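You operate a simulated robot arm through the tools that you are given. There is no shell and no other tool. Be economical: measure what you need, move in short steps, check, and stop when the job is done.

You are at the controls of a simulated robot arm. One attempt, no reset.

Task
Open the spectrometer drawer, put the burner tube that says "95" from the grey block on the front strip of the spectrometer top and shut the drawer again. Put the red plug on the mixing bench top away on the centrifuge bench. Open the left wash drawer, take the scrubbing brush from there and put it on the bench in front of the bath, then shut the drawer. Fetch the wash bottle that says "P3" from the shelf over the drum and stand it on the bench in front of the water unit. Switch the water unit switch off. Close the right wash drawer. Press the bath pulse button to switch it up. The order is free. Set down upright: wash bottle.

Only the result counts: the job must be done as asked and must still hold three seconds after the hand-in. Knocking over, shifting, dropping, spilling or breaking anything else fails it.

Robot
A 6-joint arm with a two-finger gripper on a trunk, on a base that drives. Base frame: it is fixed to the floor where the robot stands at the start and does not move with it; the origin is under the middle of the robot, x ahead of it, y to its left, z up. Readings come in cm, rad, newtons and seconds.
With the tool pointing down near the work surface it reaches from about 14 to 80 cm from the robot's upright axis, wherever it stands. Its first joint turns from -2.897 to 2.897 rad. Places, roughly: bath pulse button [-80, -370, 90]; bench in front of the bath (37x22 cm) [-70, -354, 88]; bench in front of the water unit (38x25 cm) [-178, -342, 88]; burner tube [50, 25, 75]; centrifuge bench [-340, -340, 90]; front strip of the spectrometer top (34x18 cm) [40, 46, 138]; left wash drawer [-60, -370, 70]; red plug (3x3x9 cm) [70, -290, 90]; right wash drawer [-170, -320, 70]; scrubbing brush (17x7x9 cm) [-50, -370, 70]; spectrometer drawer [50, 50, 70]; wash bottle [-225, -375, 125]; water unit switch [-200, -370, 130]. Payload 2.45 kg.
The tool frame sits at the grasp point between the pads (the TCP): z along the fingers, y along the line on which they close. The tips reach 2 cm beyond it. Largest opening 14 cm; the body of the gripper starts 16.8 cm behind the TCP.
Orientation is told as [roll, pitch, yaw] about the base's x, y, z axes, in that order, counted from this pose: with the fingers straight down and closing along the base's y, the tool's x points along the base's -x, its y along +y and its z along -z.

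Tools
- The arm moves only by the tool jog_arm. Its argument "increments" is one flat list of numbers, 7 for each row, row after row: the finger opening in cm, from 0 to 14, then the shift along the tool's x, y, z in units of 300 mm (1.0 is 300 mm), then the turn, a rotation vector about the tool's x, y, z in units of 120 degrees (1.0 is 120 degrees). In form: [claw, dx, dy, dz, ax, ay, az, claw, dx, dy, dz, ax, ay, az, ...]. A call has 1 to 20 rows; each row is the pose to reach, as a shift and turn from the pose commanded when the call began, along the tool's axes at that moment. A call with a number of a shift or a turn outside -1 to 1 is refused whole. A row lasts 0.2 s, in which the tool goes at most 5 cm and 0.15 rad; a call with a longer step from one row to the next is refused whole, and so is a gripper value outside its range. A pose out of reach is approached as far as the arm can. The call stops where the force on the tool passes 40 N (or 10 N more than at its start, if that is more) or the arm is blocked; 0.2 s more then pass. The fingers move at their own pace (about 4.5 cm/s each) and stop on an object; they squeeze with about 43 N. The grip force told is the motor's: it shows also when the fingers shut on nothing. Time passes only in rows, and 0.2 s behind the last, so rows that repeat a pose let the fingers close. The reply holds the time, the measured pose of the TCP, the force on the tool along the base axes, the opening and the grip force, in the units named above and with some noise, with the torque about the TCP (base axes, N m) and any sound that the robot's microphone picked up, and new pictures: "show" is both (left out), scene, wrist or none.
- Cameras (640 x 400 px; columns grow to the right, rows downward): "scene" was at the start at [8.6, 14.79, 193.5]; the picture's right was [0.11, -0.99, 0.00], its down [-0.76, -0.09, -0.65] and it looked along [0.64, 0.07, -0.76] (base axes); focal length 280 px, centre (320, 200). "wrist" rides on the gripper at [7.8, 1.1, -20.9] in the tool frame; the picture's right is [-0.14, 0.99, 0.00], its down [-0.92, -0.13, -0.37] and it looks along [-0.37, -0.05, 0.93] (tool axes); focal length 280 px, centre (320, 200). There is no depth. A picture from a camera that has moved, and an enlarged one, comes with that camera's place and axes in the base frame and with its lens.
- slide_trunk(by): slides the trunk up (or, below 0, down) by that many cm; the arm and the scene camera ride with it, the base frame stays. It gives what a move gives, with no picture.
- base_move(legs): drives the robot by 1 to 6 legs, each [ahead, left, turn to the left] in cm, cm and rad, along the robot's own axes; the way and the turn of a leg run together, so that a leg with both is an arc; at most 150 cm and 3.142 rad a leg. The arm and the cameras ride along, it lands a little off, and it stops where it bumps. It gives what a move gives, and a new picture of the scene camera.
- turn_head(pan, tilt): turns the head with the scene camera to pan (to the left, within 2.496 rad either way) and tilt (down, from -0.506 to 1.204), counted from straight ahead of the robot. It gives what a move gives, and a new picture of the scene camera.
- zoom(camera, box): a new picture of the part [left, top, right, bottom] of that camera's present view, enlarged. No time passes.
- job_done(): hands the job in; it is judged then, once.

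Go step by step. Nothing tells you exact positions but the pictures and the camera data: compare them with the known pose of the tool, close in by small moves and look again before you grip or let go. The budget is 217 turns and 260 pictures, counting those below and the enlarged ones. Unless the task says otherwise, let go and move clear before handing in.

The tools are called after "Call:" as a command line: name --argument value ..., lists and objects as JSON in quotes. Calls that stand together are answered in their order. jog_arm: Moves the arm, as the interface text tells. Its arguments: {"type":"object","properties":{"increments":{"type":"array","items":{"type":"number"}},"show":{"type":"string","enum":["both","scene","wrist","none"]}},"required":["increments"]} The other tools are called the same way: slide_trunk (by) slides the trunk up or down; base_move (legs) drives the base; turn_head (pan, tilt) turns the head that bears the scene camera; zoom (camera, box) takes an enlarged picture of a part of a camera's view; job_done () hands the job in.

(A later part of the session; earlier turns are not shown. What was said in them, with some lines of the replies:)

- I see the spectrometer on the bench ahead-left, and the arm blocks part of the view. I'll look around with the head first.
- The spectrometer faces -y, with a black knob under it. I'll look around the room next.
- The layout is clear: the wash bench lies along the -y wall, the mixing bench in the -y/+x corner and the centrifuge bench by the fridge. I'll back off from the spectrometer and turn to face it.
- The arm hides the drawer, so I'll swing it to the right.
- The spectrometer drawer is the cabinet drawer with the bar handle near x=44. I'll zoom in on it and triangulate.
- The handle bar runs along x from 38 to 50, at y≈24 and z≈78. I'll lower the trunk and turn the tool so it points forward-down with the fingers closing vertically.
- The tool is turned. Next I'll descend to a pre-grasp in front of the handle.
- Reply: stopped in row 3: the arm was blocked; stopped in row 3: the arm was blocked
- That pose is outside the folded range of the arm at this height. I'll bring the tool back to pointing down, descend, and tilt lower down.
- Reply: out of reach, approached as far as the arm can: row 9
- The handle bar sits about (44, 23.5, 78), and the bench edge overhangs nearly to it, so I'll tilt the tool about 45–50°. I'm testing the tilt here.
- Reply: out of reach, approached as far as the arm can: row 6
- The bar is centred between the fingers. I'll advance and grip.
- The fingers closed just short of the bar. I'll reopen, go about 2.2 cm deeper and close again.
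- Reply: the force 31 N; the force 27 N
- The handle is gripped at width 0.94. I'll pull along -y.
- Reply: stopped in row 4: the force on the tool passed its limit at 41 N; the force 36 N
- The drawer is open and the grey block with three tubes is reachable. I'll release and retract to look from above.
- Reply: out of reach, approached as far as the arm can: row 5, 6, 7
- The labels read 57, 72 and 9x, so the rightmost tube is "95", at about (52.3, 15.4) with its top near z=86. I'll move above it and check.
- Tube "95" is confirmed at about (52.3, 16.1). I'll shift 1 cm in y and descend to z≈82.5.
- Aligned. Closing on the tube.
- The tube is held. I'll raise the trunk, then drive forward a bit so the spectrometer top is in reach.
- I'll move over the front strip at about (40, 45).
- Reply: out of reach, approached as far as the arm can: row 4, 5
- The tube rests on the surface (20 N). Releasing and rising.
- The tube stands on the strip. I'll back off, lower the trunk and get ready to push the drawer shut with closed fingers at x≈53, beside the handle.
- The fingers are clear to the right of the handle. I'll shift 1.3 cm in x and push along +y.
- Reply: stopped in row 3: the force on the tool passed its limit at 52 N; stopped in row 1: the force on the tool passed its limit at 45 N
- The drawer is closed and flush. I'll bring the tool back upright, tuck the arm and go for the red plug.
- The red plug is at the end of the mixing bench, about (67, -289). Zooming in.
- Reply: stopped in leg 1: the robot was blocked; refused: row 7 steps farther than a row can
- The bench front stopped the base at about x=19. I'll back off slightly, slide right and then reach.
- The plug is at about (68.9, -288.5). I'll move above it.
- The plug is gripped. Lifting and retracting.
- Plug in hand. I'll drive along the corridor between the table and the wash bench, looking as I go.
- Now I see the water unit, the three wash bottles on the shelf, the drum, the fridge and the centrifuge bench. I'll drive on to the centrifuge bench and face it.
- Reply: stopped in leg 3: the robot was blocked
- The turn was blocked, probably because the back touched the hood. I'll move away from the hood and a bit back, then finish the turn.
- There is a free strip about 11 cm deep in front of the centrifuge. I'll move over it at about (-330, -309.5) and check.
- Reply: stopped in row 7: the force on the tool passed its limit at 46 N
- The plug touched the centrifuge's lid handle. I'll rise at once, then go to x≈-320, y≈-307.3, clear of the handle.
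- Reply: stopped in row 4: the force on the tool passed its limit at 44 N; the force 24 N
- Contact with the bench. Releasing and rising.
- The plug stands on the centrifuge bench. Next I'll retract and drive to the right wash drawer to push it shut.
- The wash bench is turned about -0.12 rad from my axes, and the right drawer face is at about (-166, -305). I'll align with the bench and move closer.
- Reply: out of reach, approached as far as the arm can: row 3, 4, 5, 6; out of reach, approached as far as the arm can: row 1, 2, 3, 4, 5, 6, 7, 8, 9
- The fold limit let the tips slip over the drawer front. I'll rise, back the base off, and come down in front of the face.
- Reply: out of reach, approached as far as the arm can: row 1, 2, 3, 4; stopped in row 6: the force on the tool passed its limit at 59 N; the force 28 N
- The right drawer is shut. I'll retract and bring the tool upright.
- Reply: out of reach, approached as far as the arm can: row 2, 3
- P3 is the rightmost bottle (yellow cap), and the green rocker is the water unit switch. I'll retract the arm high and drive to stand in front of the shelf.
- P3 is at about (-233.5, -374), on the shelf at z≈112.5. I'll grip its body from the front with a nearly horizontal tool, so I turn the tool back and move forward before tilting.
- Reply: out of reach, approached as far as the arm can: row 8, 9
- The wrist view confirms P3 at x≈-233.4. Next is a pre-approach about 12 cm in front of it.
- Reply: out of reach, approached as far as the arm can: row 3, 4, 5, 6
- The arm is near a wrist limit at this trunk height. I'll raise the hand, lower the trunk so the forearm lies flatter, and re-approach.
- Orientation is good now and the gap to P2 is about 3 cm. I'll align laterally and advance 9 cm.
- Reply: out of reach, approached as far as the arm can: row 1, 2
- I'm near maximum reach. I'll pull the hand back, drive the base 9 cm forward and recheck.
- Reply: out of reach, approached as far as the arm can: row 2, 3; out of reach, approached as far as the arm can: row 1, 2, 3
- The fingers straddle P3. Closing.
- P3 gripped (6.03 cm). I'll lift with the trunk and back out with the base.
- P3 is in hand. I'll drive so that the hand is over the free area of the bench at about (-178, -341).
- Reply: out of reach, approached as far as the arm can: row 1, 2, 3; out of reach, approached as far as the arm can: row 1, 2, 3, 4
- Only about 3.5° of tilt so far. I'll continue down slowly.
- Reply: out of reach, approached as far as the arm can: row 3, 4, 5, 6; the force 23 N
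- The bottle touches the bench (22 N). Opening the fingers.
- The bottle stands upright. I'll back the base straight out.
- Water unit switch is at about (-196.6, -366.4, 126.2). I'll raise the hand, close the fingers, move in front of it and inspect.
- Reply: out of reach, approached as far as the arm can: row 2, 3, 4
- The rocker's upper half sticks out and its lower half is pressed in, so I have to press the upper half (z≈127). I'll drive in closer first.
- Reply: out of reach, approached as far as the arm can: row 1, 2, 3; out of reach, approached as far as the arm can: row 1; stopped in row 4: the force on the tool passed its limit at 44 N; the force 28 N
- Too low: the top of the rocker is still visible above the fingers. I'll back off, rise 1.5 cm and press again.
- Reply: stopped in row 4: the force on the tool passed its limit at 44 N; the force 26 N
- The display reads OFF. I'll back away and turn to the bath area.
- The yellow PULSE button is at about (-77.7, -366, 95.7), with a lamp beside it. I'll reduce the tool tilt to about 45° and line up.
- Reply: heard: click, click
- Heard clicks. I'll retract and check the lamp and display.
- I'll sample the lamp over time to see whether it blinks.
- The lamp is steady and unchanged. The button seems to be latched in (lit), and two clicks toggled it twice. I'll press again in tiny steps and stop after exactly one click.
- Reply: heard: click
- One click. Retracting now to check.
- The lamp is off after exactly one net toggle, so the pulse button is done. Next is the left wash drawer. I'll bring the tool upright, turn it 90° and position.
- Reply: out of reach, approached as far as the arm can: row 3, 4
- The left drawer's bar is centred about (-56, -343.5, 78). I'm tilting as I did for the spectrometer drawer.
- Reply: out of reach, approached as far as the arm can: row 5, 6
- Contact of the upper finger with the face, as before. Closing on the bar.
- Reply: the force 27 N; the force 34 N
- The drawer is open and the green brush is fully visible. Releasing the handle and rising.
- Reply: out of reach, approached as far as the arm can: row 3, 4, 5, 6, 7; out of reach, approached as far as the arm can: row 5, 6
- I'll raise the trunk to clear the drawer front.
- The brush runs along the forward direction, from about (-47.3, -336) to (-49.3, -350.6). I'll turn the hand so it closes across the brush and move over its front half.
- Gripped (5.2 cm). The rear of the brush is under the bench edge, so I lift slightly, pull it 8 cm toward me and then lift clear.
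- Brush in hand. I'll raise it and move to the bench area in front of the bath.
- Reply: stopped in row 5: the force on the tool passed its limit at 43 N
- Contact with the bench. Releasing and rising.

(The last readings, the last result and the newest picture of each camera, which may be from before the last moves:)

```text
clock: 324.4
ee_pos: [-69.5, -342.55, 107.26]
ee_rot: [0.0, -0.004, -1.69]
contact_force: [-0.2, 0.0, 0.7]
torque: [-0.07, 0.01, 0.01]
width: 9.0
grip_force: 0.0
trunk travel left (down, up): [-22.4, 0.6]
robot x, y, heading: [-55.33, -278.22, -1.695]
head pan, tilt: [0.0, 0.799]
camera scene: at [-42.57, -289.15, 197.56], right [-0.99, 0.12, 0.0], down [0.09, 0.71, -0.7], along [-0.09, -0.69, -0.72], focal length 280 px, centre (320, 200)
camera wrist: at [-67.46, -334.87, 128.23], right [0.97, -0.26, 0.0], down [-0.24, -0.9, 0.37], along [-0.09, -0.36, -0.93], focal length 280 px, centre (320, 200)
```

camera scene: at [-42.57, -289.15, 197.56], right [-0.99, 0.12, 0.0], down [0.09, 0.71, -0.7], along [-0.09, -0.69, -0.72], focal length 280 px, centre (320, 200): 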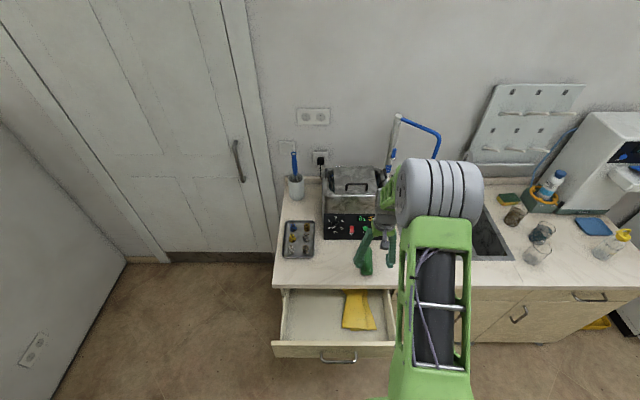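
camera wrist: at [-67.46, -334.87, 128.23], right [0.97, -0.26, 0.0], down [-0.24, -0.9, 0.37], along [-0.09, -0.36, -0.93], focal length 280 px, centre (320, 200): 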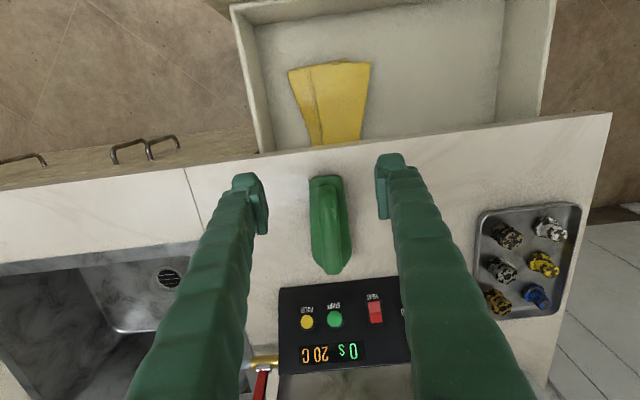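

The brush is on the bench in front of the bath. To close the left drawer I back off, lower the trunk and tilt the closed fingers.

Call:
base_move --legs '[[-27, 0, 0]]'

Call:
slide_trunk --by -12

Call:
jog_arm --increments '[0, 0, 0, 0, 0, -0.063, 0, 0, 0, 0, 0, 0, -0.127, 0, 0, 0, 0, 0, 0, -0.19, 0, 0, 0, 0, 0, 0, -0.253, 0, 0, 0, 0, 0, 0, -0.317, 0, 0, 0, 0, 0, 0, -0.38, 0]' --show "none"

Call:
slide_trunk --by -8

Call:
jog_arm --increments '[0, 0, 0, 0, 0, 0, 0]' --show "wrist"

```text
clock: 326.4
ee_pos: [-66.2, -315.97, 107.19]
ee_rot: [-0.001, -0.002, -1.691]
contact_force: [1.1, 0.1, 0.2]
torque: [-0.06, 0.0, -0.01]
width: 8.98
grip_force: 0.1
trunk travel left (down, up): [-22.4, 0.6]
robot x, y, heading: [-52.13, -251.93, -1.693]
head pan, tilt: [0.0, 0.799]
camera scene: at [-39.25, -262.62, 197.56], right [-0.99, 0.12, 0.0], down [0.09, 0.71, -0.7], along [-0.09, -0.69, -0.72], focal length 280 px, centre (320, 200)
```

scene: 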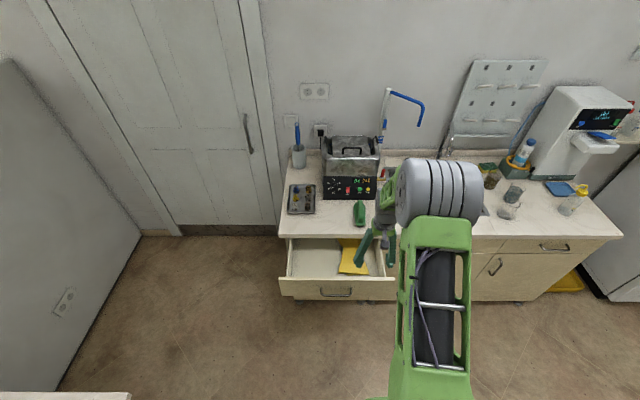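

```text
clock: 327.9
ee_pos: [-66.23, -316.09, 95.17]
ee_rot: [0.001, -0.004, -1.692]
contact_force: [-0.4, 0.4, 0.0]
torque: [-0.02, -0.01, 0.01]
width: 9.02
grip_force: 0.0
trunk travel left (down, up): [-10.4, 12.6]
robot x, y, heading: [-52.03, -252.27, -1.694]
head pan, tilt: [0.0, 0.799]
```

```text
clock: 329.2
ee_pos: [-66.25, -316.11, 95.12]
ee_rot: [0.0, -0.8, -1.694]
contact_force: [0.5, -0.4, 0.0]
torque: [0.02, -0.02, -0.01]
width: 0.0
grip_force: 26.7
out of reach, approached as far as the arm can: row 3
trunk travel left (down, up): [-10.4, 12.6]
robot x, y, heading: [-51.87, -252.3, -1.694]
head pan, tilt: [0.0, 0.799]
```

```text
clock: 330.4
ee_pos: [-66.22, -316.06, 87.13]
ee_rot: [0.0, -0.798, -1.69]
contact_force: [0.7, 0.0, 0.5]
torque: [0.03, -0.02, -0.02]
width: 0.0
grip_force: 29.4
trunk travel left (down, up): [-2.4, 20.6]
robot x, y, heading: [-52.14, -252.38, -1.695]
head pan, tilt: [0.0, 0.799]
```

```text
clock: 330.8
ee_pos: [-66.28, -316.1, 87.1]
ee_rot: [0.001, -0.8, -1.69]
contact_force: [-0.2, -0.8, 0.0]
torque: [0.03, 0.02, 0.01]
width: 0.0
grip_force: 29.2
trunk travel left (down, up): [-2.4, 20.6]
robot x, y, heading: [-51.82, -252.14, -1.695]
head pan, tilt: [0.0, 0.799]
camera wrist: at [-62.66, -296.06, 96.24], right [0.97, -0.21, 0.1], down [-0.17, -0.36, 0.92], along [-0.16, -0.91, -0.39], focal length 280 px, centre (320, 200)
```

wrist: 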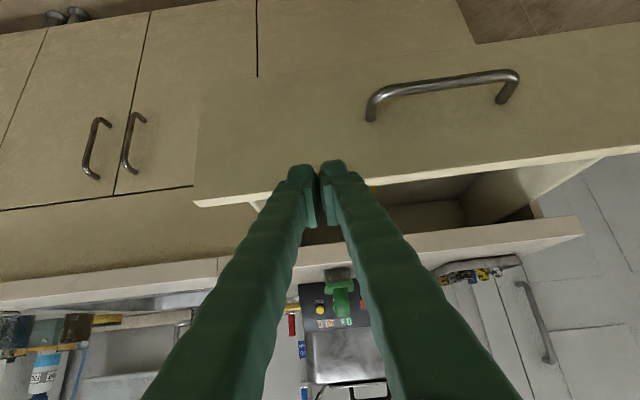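

Call:
jog_arm --increments '[0, 0.1, 0, 0.096, 0, 0, 0, 0, 0.198, 0, 0.193, 0, 0, 0]' --show "wrist"

```text
clock: 331.4
ee_pos: [-66.18, -316.2, 78.94]
ee_rot: [0.0, -0.8, -1.692]
contact_force: [0.3, -0.3, 0.5]
torque: [-0.03, -0.01, -0.01]
width: 0.0
grip_force: 29.5
trunk travel left (down, up): [-2.4, 20.6]
robot x, y, heading: [-51.94, -252.06, -1.699]
head pan, tilt: [0.0, 0.799]
camera wrist: at [-62.64, -296.11, 87.92], right [0.97, -0.21, 0.1], down [-0.17, -0.36, 0.92], along [-0.16, -0.91, -0.39], focal length 280 px, centre (320, 200)
```

wrist: 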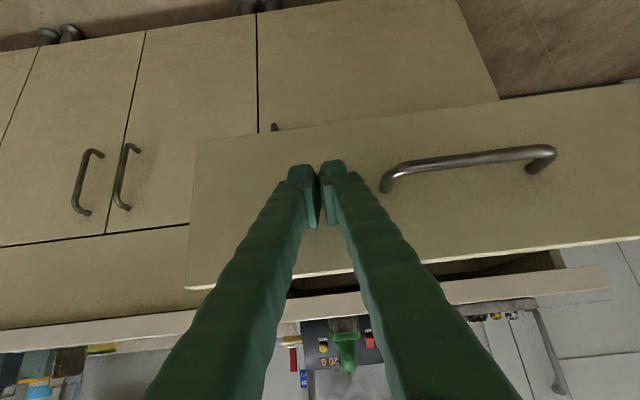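

Call:
jog_arm --increments '[0, -0.07, 0, 0.072, 0, 0, 0, 0, -0.14, 0, 0.143, 0, 0, 0, 0, -0.209, 0, 0.215, 0, 0, 0, 0, -0.279, 0, 0.287, 0, 0, 0, 0, -0.348, 0, 0.358, 0, 0, 0, 0, -0.418, 0, 0.43, 0, 0, 0, 0, -0.47, 0, 0.484, 0, 0, 0]' --show "none"

Call:
jog_arm --increments '[0, -0.045, 0, 0.046, 0, 0, 0, 0, -0.09, 0, 0.093, 0, 0, 0, 0, -0.13, 0, 0.134, 0, 0, 0, 0, -0.17, 0, 0.175, 0, 0, 0, 0, -0.205, 0, 0.211, 0, 0, 0, 0, -0.24, 0, 0.247, 0, 0, 0]' --show "both"

```text
clock: 333.0
ee_pos: [-68.68, -336.45, 78.81]
ee_rot: [0.0, -0.801, -1.692]
contact_force: [0.2, 0.3, -0.6]
torque: [0.01, -0.01, 0.01]
width: 0.0
grip_force: 29.5
trunk travel left (down, up): [-2.4, 20.6]
robot x, y, heading: [-51.96, -252.01, -1.694]
head pan, tilt: [0.0, 0.799]
```

```text
clock: 334.1
ee_pos: [-69.41, -342.51, 78.39]
ee_rot: [0.001, -0.781, -1.693]
contact_force: [2.6, 21.9, 9.8]
torque: [-0.3, 0.04, -0.04]
width: 0.59
grip_force: 29.3
trunk travel left (down, up): [-2.4, 20.6]
robot x, y, heading: [-52.38, -251.84, -1.692]
head pan, tilt: [0.0, 0.799]
stopped in row 5: the force on the tool passed its limit at 63 N (the readings are from after the stop); the commanded pose is now the measured one
camera scene: at [-39.19, -262.33, 177.57], right [-0.99, 0.12, 0.0], down [0.09, 0.71, -0.7], along [-0.09, -0.69, -0.72], focal length 280 px, centre (320, 200)
camera wrist: at [-65.87, -322.71, 87.68], right [0.97, -0.22, 0.1], down [-0.18, -0.38, 0.91], along [-0.16, -0.9, -0.4], focal length 280 px, centre (320, 200)
```

scene: 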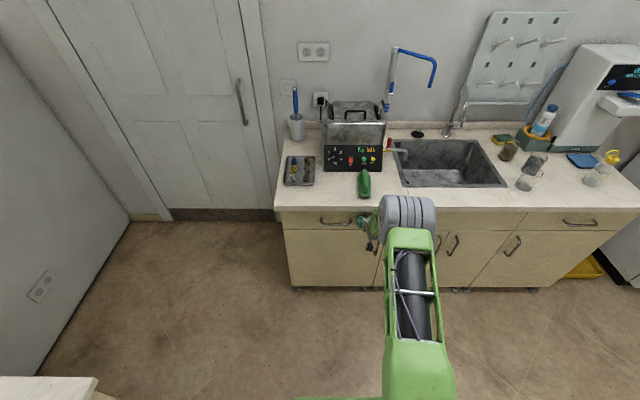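
wrist: 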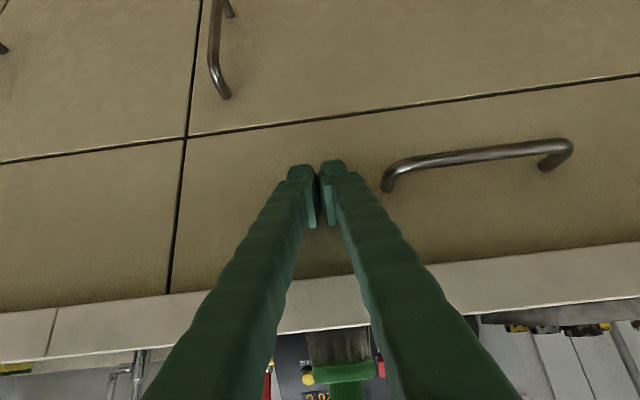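

The drawer is shut. I'll retract and check the whole bench.

Call:
jog_arm --increments '[0, 0.1, 0, -0.1, 0, 0, 0, 0, 0.2, 0, -0.2, 0, 0, 0, 0, 0.3, 0, -0.3, 0, 0, 0]' --show "none"

Call:
base_move --legs '[[-12, 0, 0], [0, -50, 0]]'

Call:
zoom --camera "scene" --box '[120, 50, 440, 290]'

```text
clock: 334.9
ee_pos: [-68.2, -330.44, 78.29]
ee_rot: [0.0, -0.785, -1.692]
contact_force: [-0.5, -0.8, 0.8]
torque: [-0.01, -0.01, 0.02]
width: 0.01
grip_force: 29.3
trunk travel left (down, up): [-2.4, 20.6]
robot x, y, heading: [-51.96, -251.93, -1.695]
head pan, tilt: [0.0, 0.799]
```

```text
clock: 340.6
ee_pos: [-116.54, -312.01, 78.19]
ee_rot: [0.0, -0.784, -1.697]
contact_force: [-1.2, -1.0, -0.5]
torque: [-0.02, -0.02, 0.01]
width: 0.02
grip_force: 29.7
trunk travel left (down, up): [-2.4, 20.6]
robot x, y, heading: [-100.14, -233.84, -1.695]
head pan, tilt: [0.0, 0.799]
camera scene: at [-87.49, -244.64, 177.55], right [-0.99, 0.13, 0.0], down [0.09, 0.71, -0.7], along [-0.09, -0.69, -0.72], focal length 280 px, centre (320, 200)
```

scene: 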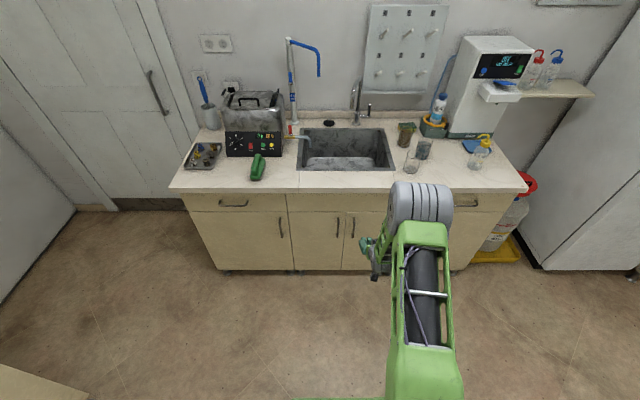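

```text
1.67 times, centred on (280, 170) of scene
camera zoom: at [-87.49, -244.64, 177.55], right [-0.99, 0.13, 0.0], down [0.09, 0.71, -0.7], along [-0.09, -0.69, -0.72], focal length 466 px, centre (387, 250)
```

zoom: 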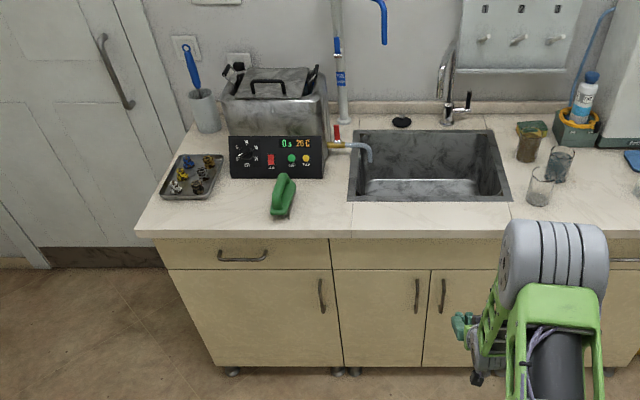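

Call:
zoom --camera "scene" --box '[220, 125, 300, 185]'

Call:
zoom --camera "scene" --box '[430, 30, 560, 220]'

```text
6.67 times, centred on (260, 155) of scene
camera zoom: at [-87.49, -244.64, 177.55], right [-0.99, 0.13, 0.0], down [0.09, 0.71, -0.7], along [-0.09, -0.69, -0.72], focal length 1864 px, centre (720, 500)
```

zoom: 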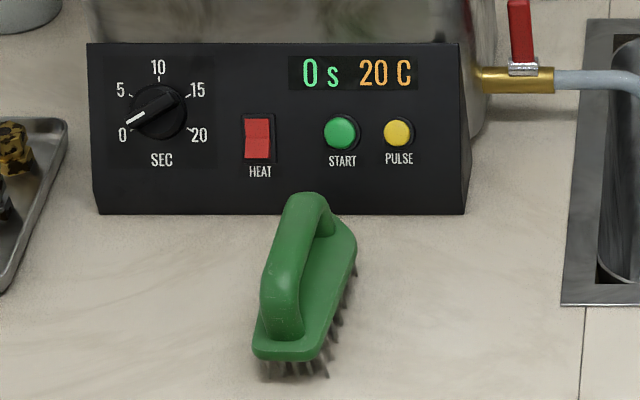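

```text
2.11 times, centred on (495, 125) of scene
camera zoom: at [-87.49, -244.64, 177.55], right [-0.99, 0.13, 0.0], down [0.09, 0.71, -0.7], along [-0.09, -0.69, -0.72], focal length 589 px, centre (-48, 358)
```

zoom: 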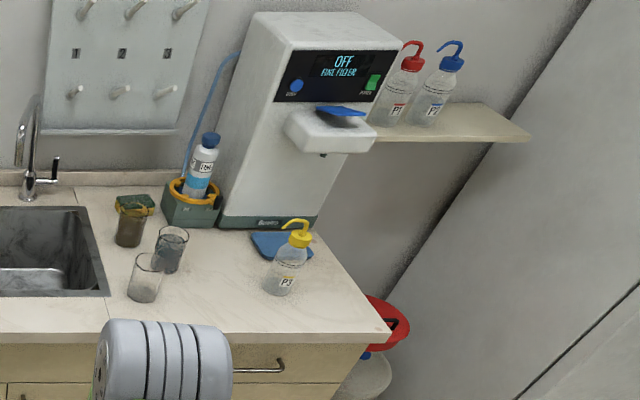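

The HEAT rocker looks a bit different from this angle, so I'm checking it.

Call:
zoom --camera "scene" --box '[244, 134, 264, 150]'

Call:
slide_trunk --by 20

Call:
base_move --legs '[[0, 40, 0]]'

Call:
zoom --camera "scene" --box '[310, 150, 410, 220]'

```text
16.00 times, centred on (254, 142) of scene
camera zoom: at [-87.49, -244.64, 177.55], right [-0.99, 0.13, 0.0], down [0.09, 0.71, -0.7], along [-0.09, -0.69, -0.72], focal length 4474 px, centre (1376, 1128)
```

zoom: 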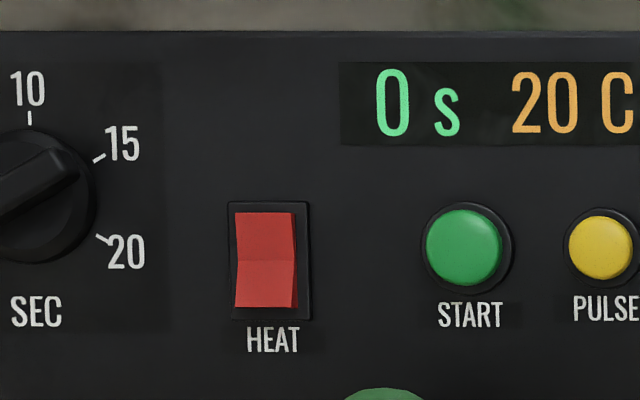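

```text
clock: 342.8
ee_pos: [-116.68, -312.08, 98.19]
ee_rot: [0.001, -0.783, -1.699]
contact_force: [-0.9, 0.2, 0.1]
torque: [-0.04, -0.03, 0.02]
width: 0.0
grip_force: 29.8
trunk travel left (down, up): [-22.4, 0.6]
robot x, y, heading: [-99.76, -234.03, -1.702]
head pan, tilt: [0.0, 0.799]
```

```text
clock: 346.9
ee_pos: [-76.91, -317.3, 98.3]
ee_rot: [0.0, -0.783, -1.7]
contact_force: [0.8, -0.6, -0.2]
torque: [-0.01, 0.02, -0.01]
width: 0.0
grip_force: 29.3
trunk travel left (down, up): [-22.4, 0.6]
robot x, y, heading: [-60.52, -239.1, -1.702]
head pan, tilt: [0.0, 0.799]
camera scene: at [-47.69, -249.88, 197.54], right [-0.99, 0.13, 0.0], down [0.09, 0.71, -0.7], along [-0.09, -0.69, -0.72], focal length 280 px, centre (320, 200)
```

scene: 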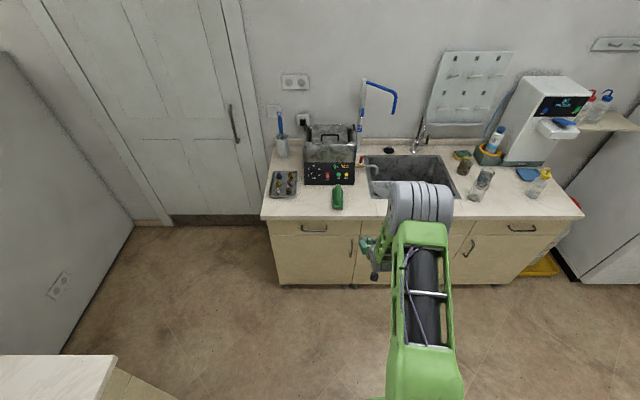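

```text
5.71 times, centred on (360, 185) of scene
camera zoom: at [-47.69, -249.88, 197.54], right [-0.99, 0.13, 0.0], down [0.09, 0.71, -0.7], along [-0.09, -0.69, -0.72], focal length 1598 px, centre (91, 286)
```

zoom: 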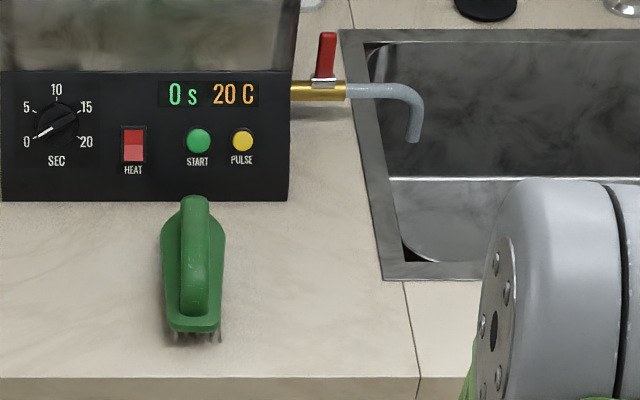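

Everything checks out: tube "95" on the spectrometer strip, plug on the centrifuge bench, brush and P3 in place, all drawers shut, water unit OFF, pulse toggled once. The arm is clear, so I'm handing in.

Call:
job_done

```text
The job is handed in.
```

I finished every step and handed the job in. The one I'm unsure of is the bath pulse button: I took "up" to mean the opposite of how I found it. It was lit at the start and is now off. My first press clicked twice, which left the lamp lit again, so I pressed once more.

While placing the red plug, it briefly touched the lid handle of the centrifuge. The centrifuge didn't appear to shift.
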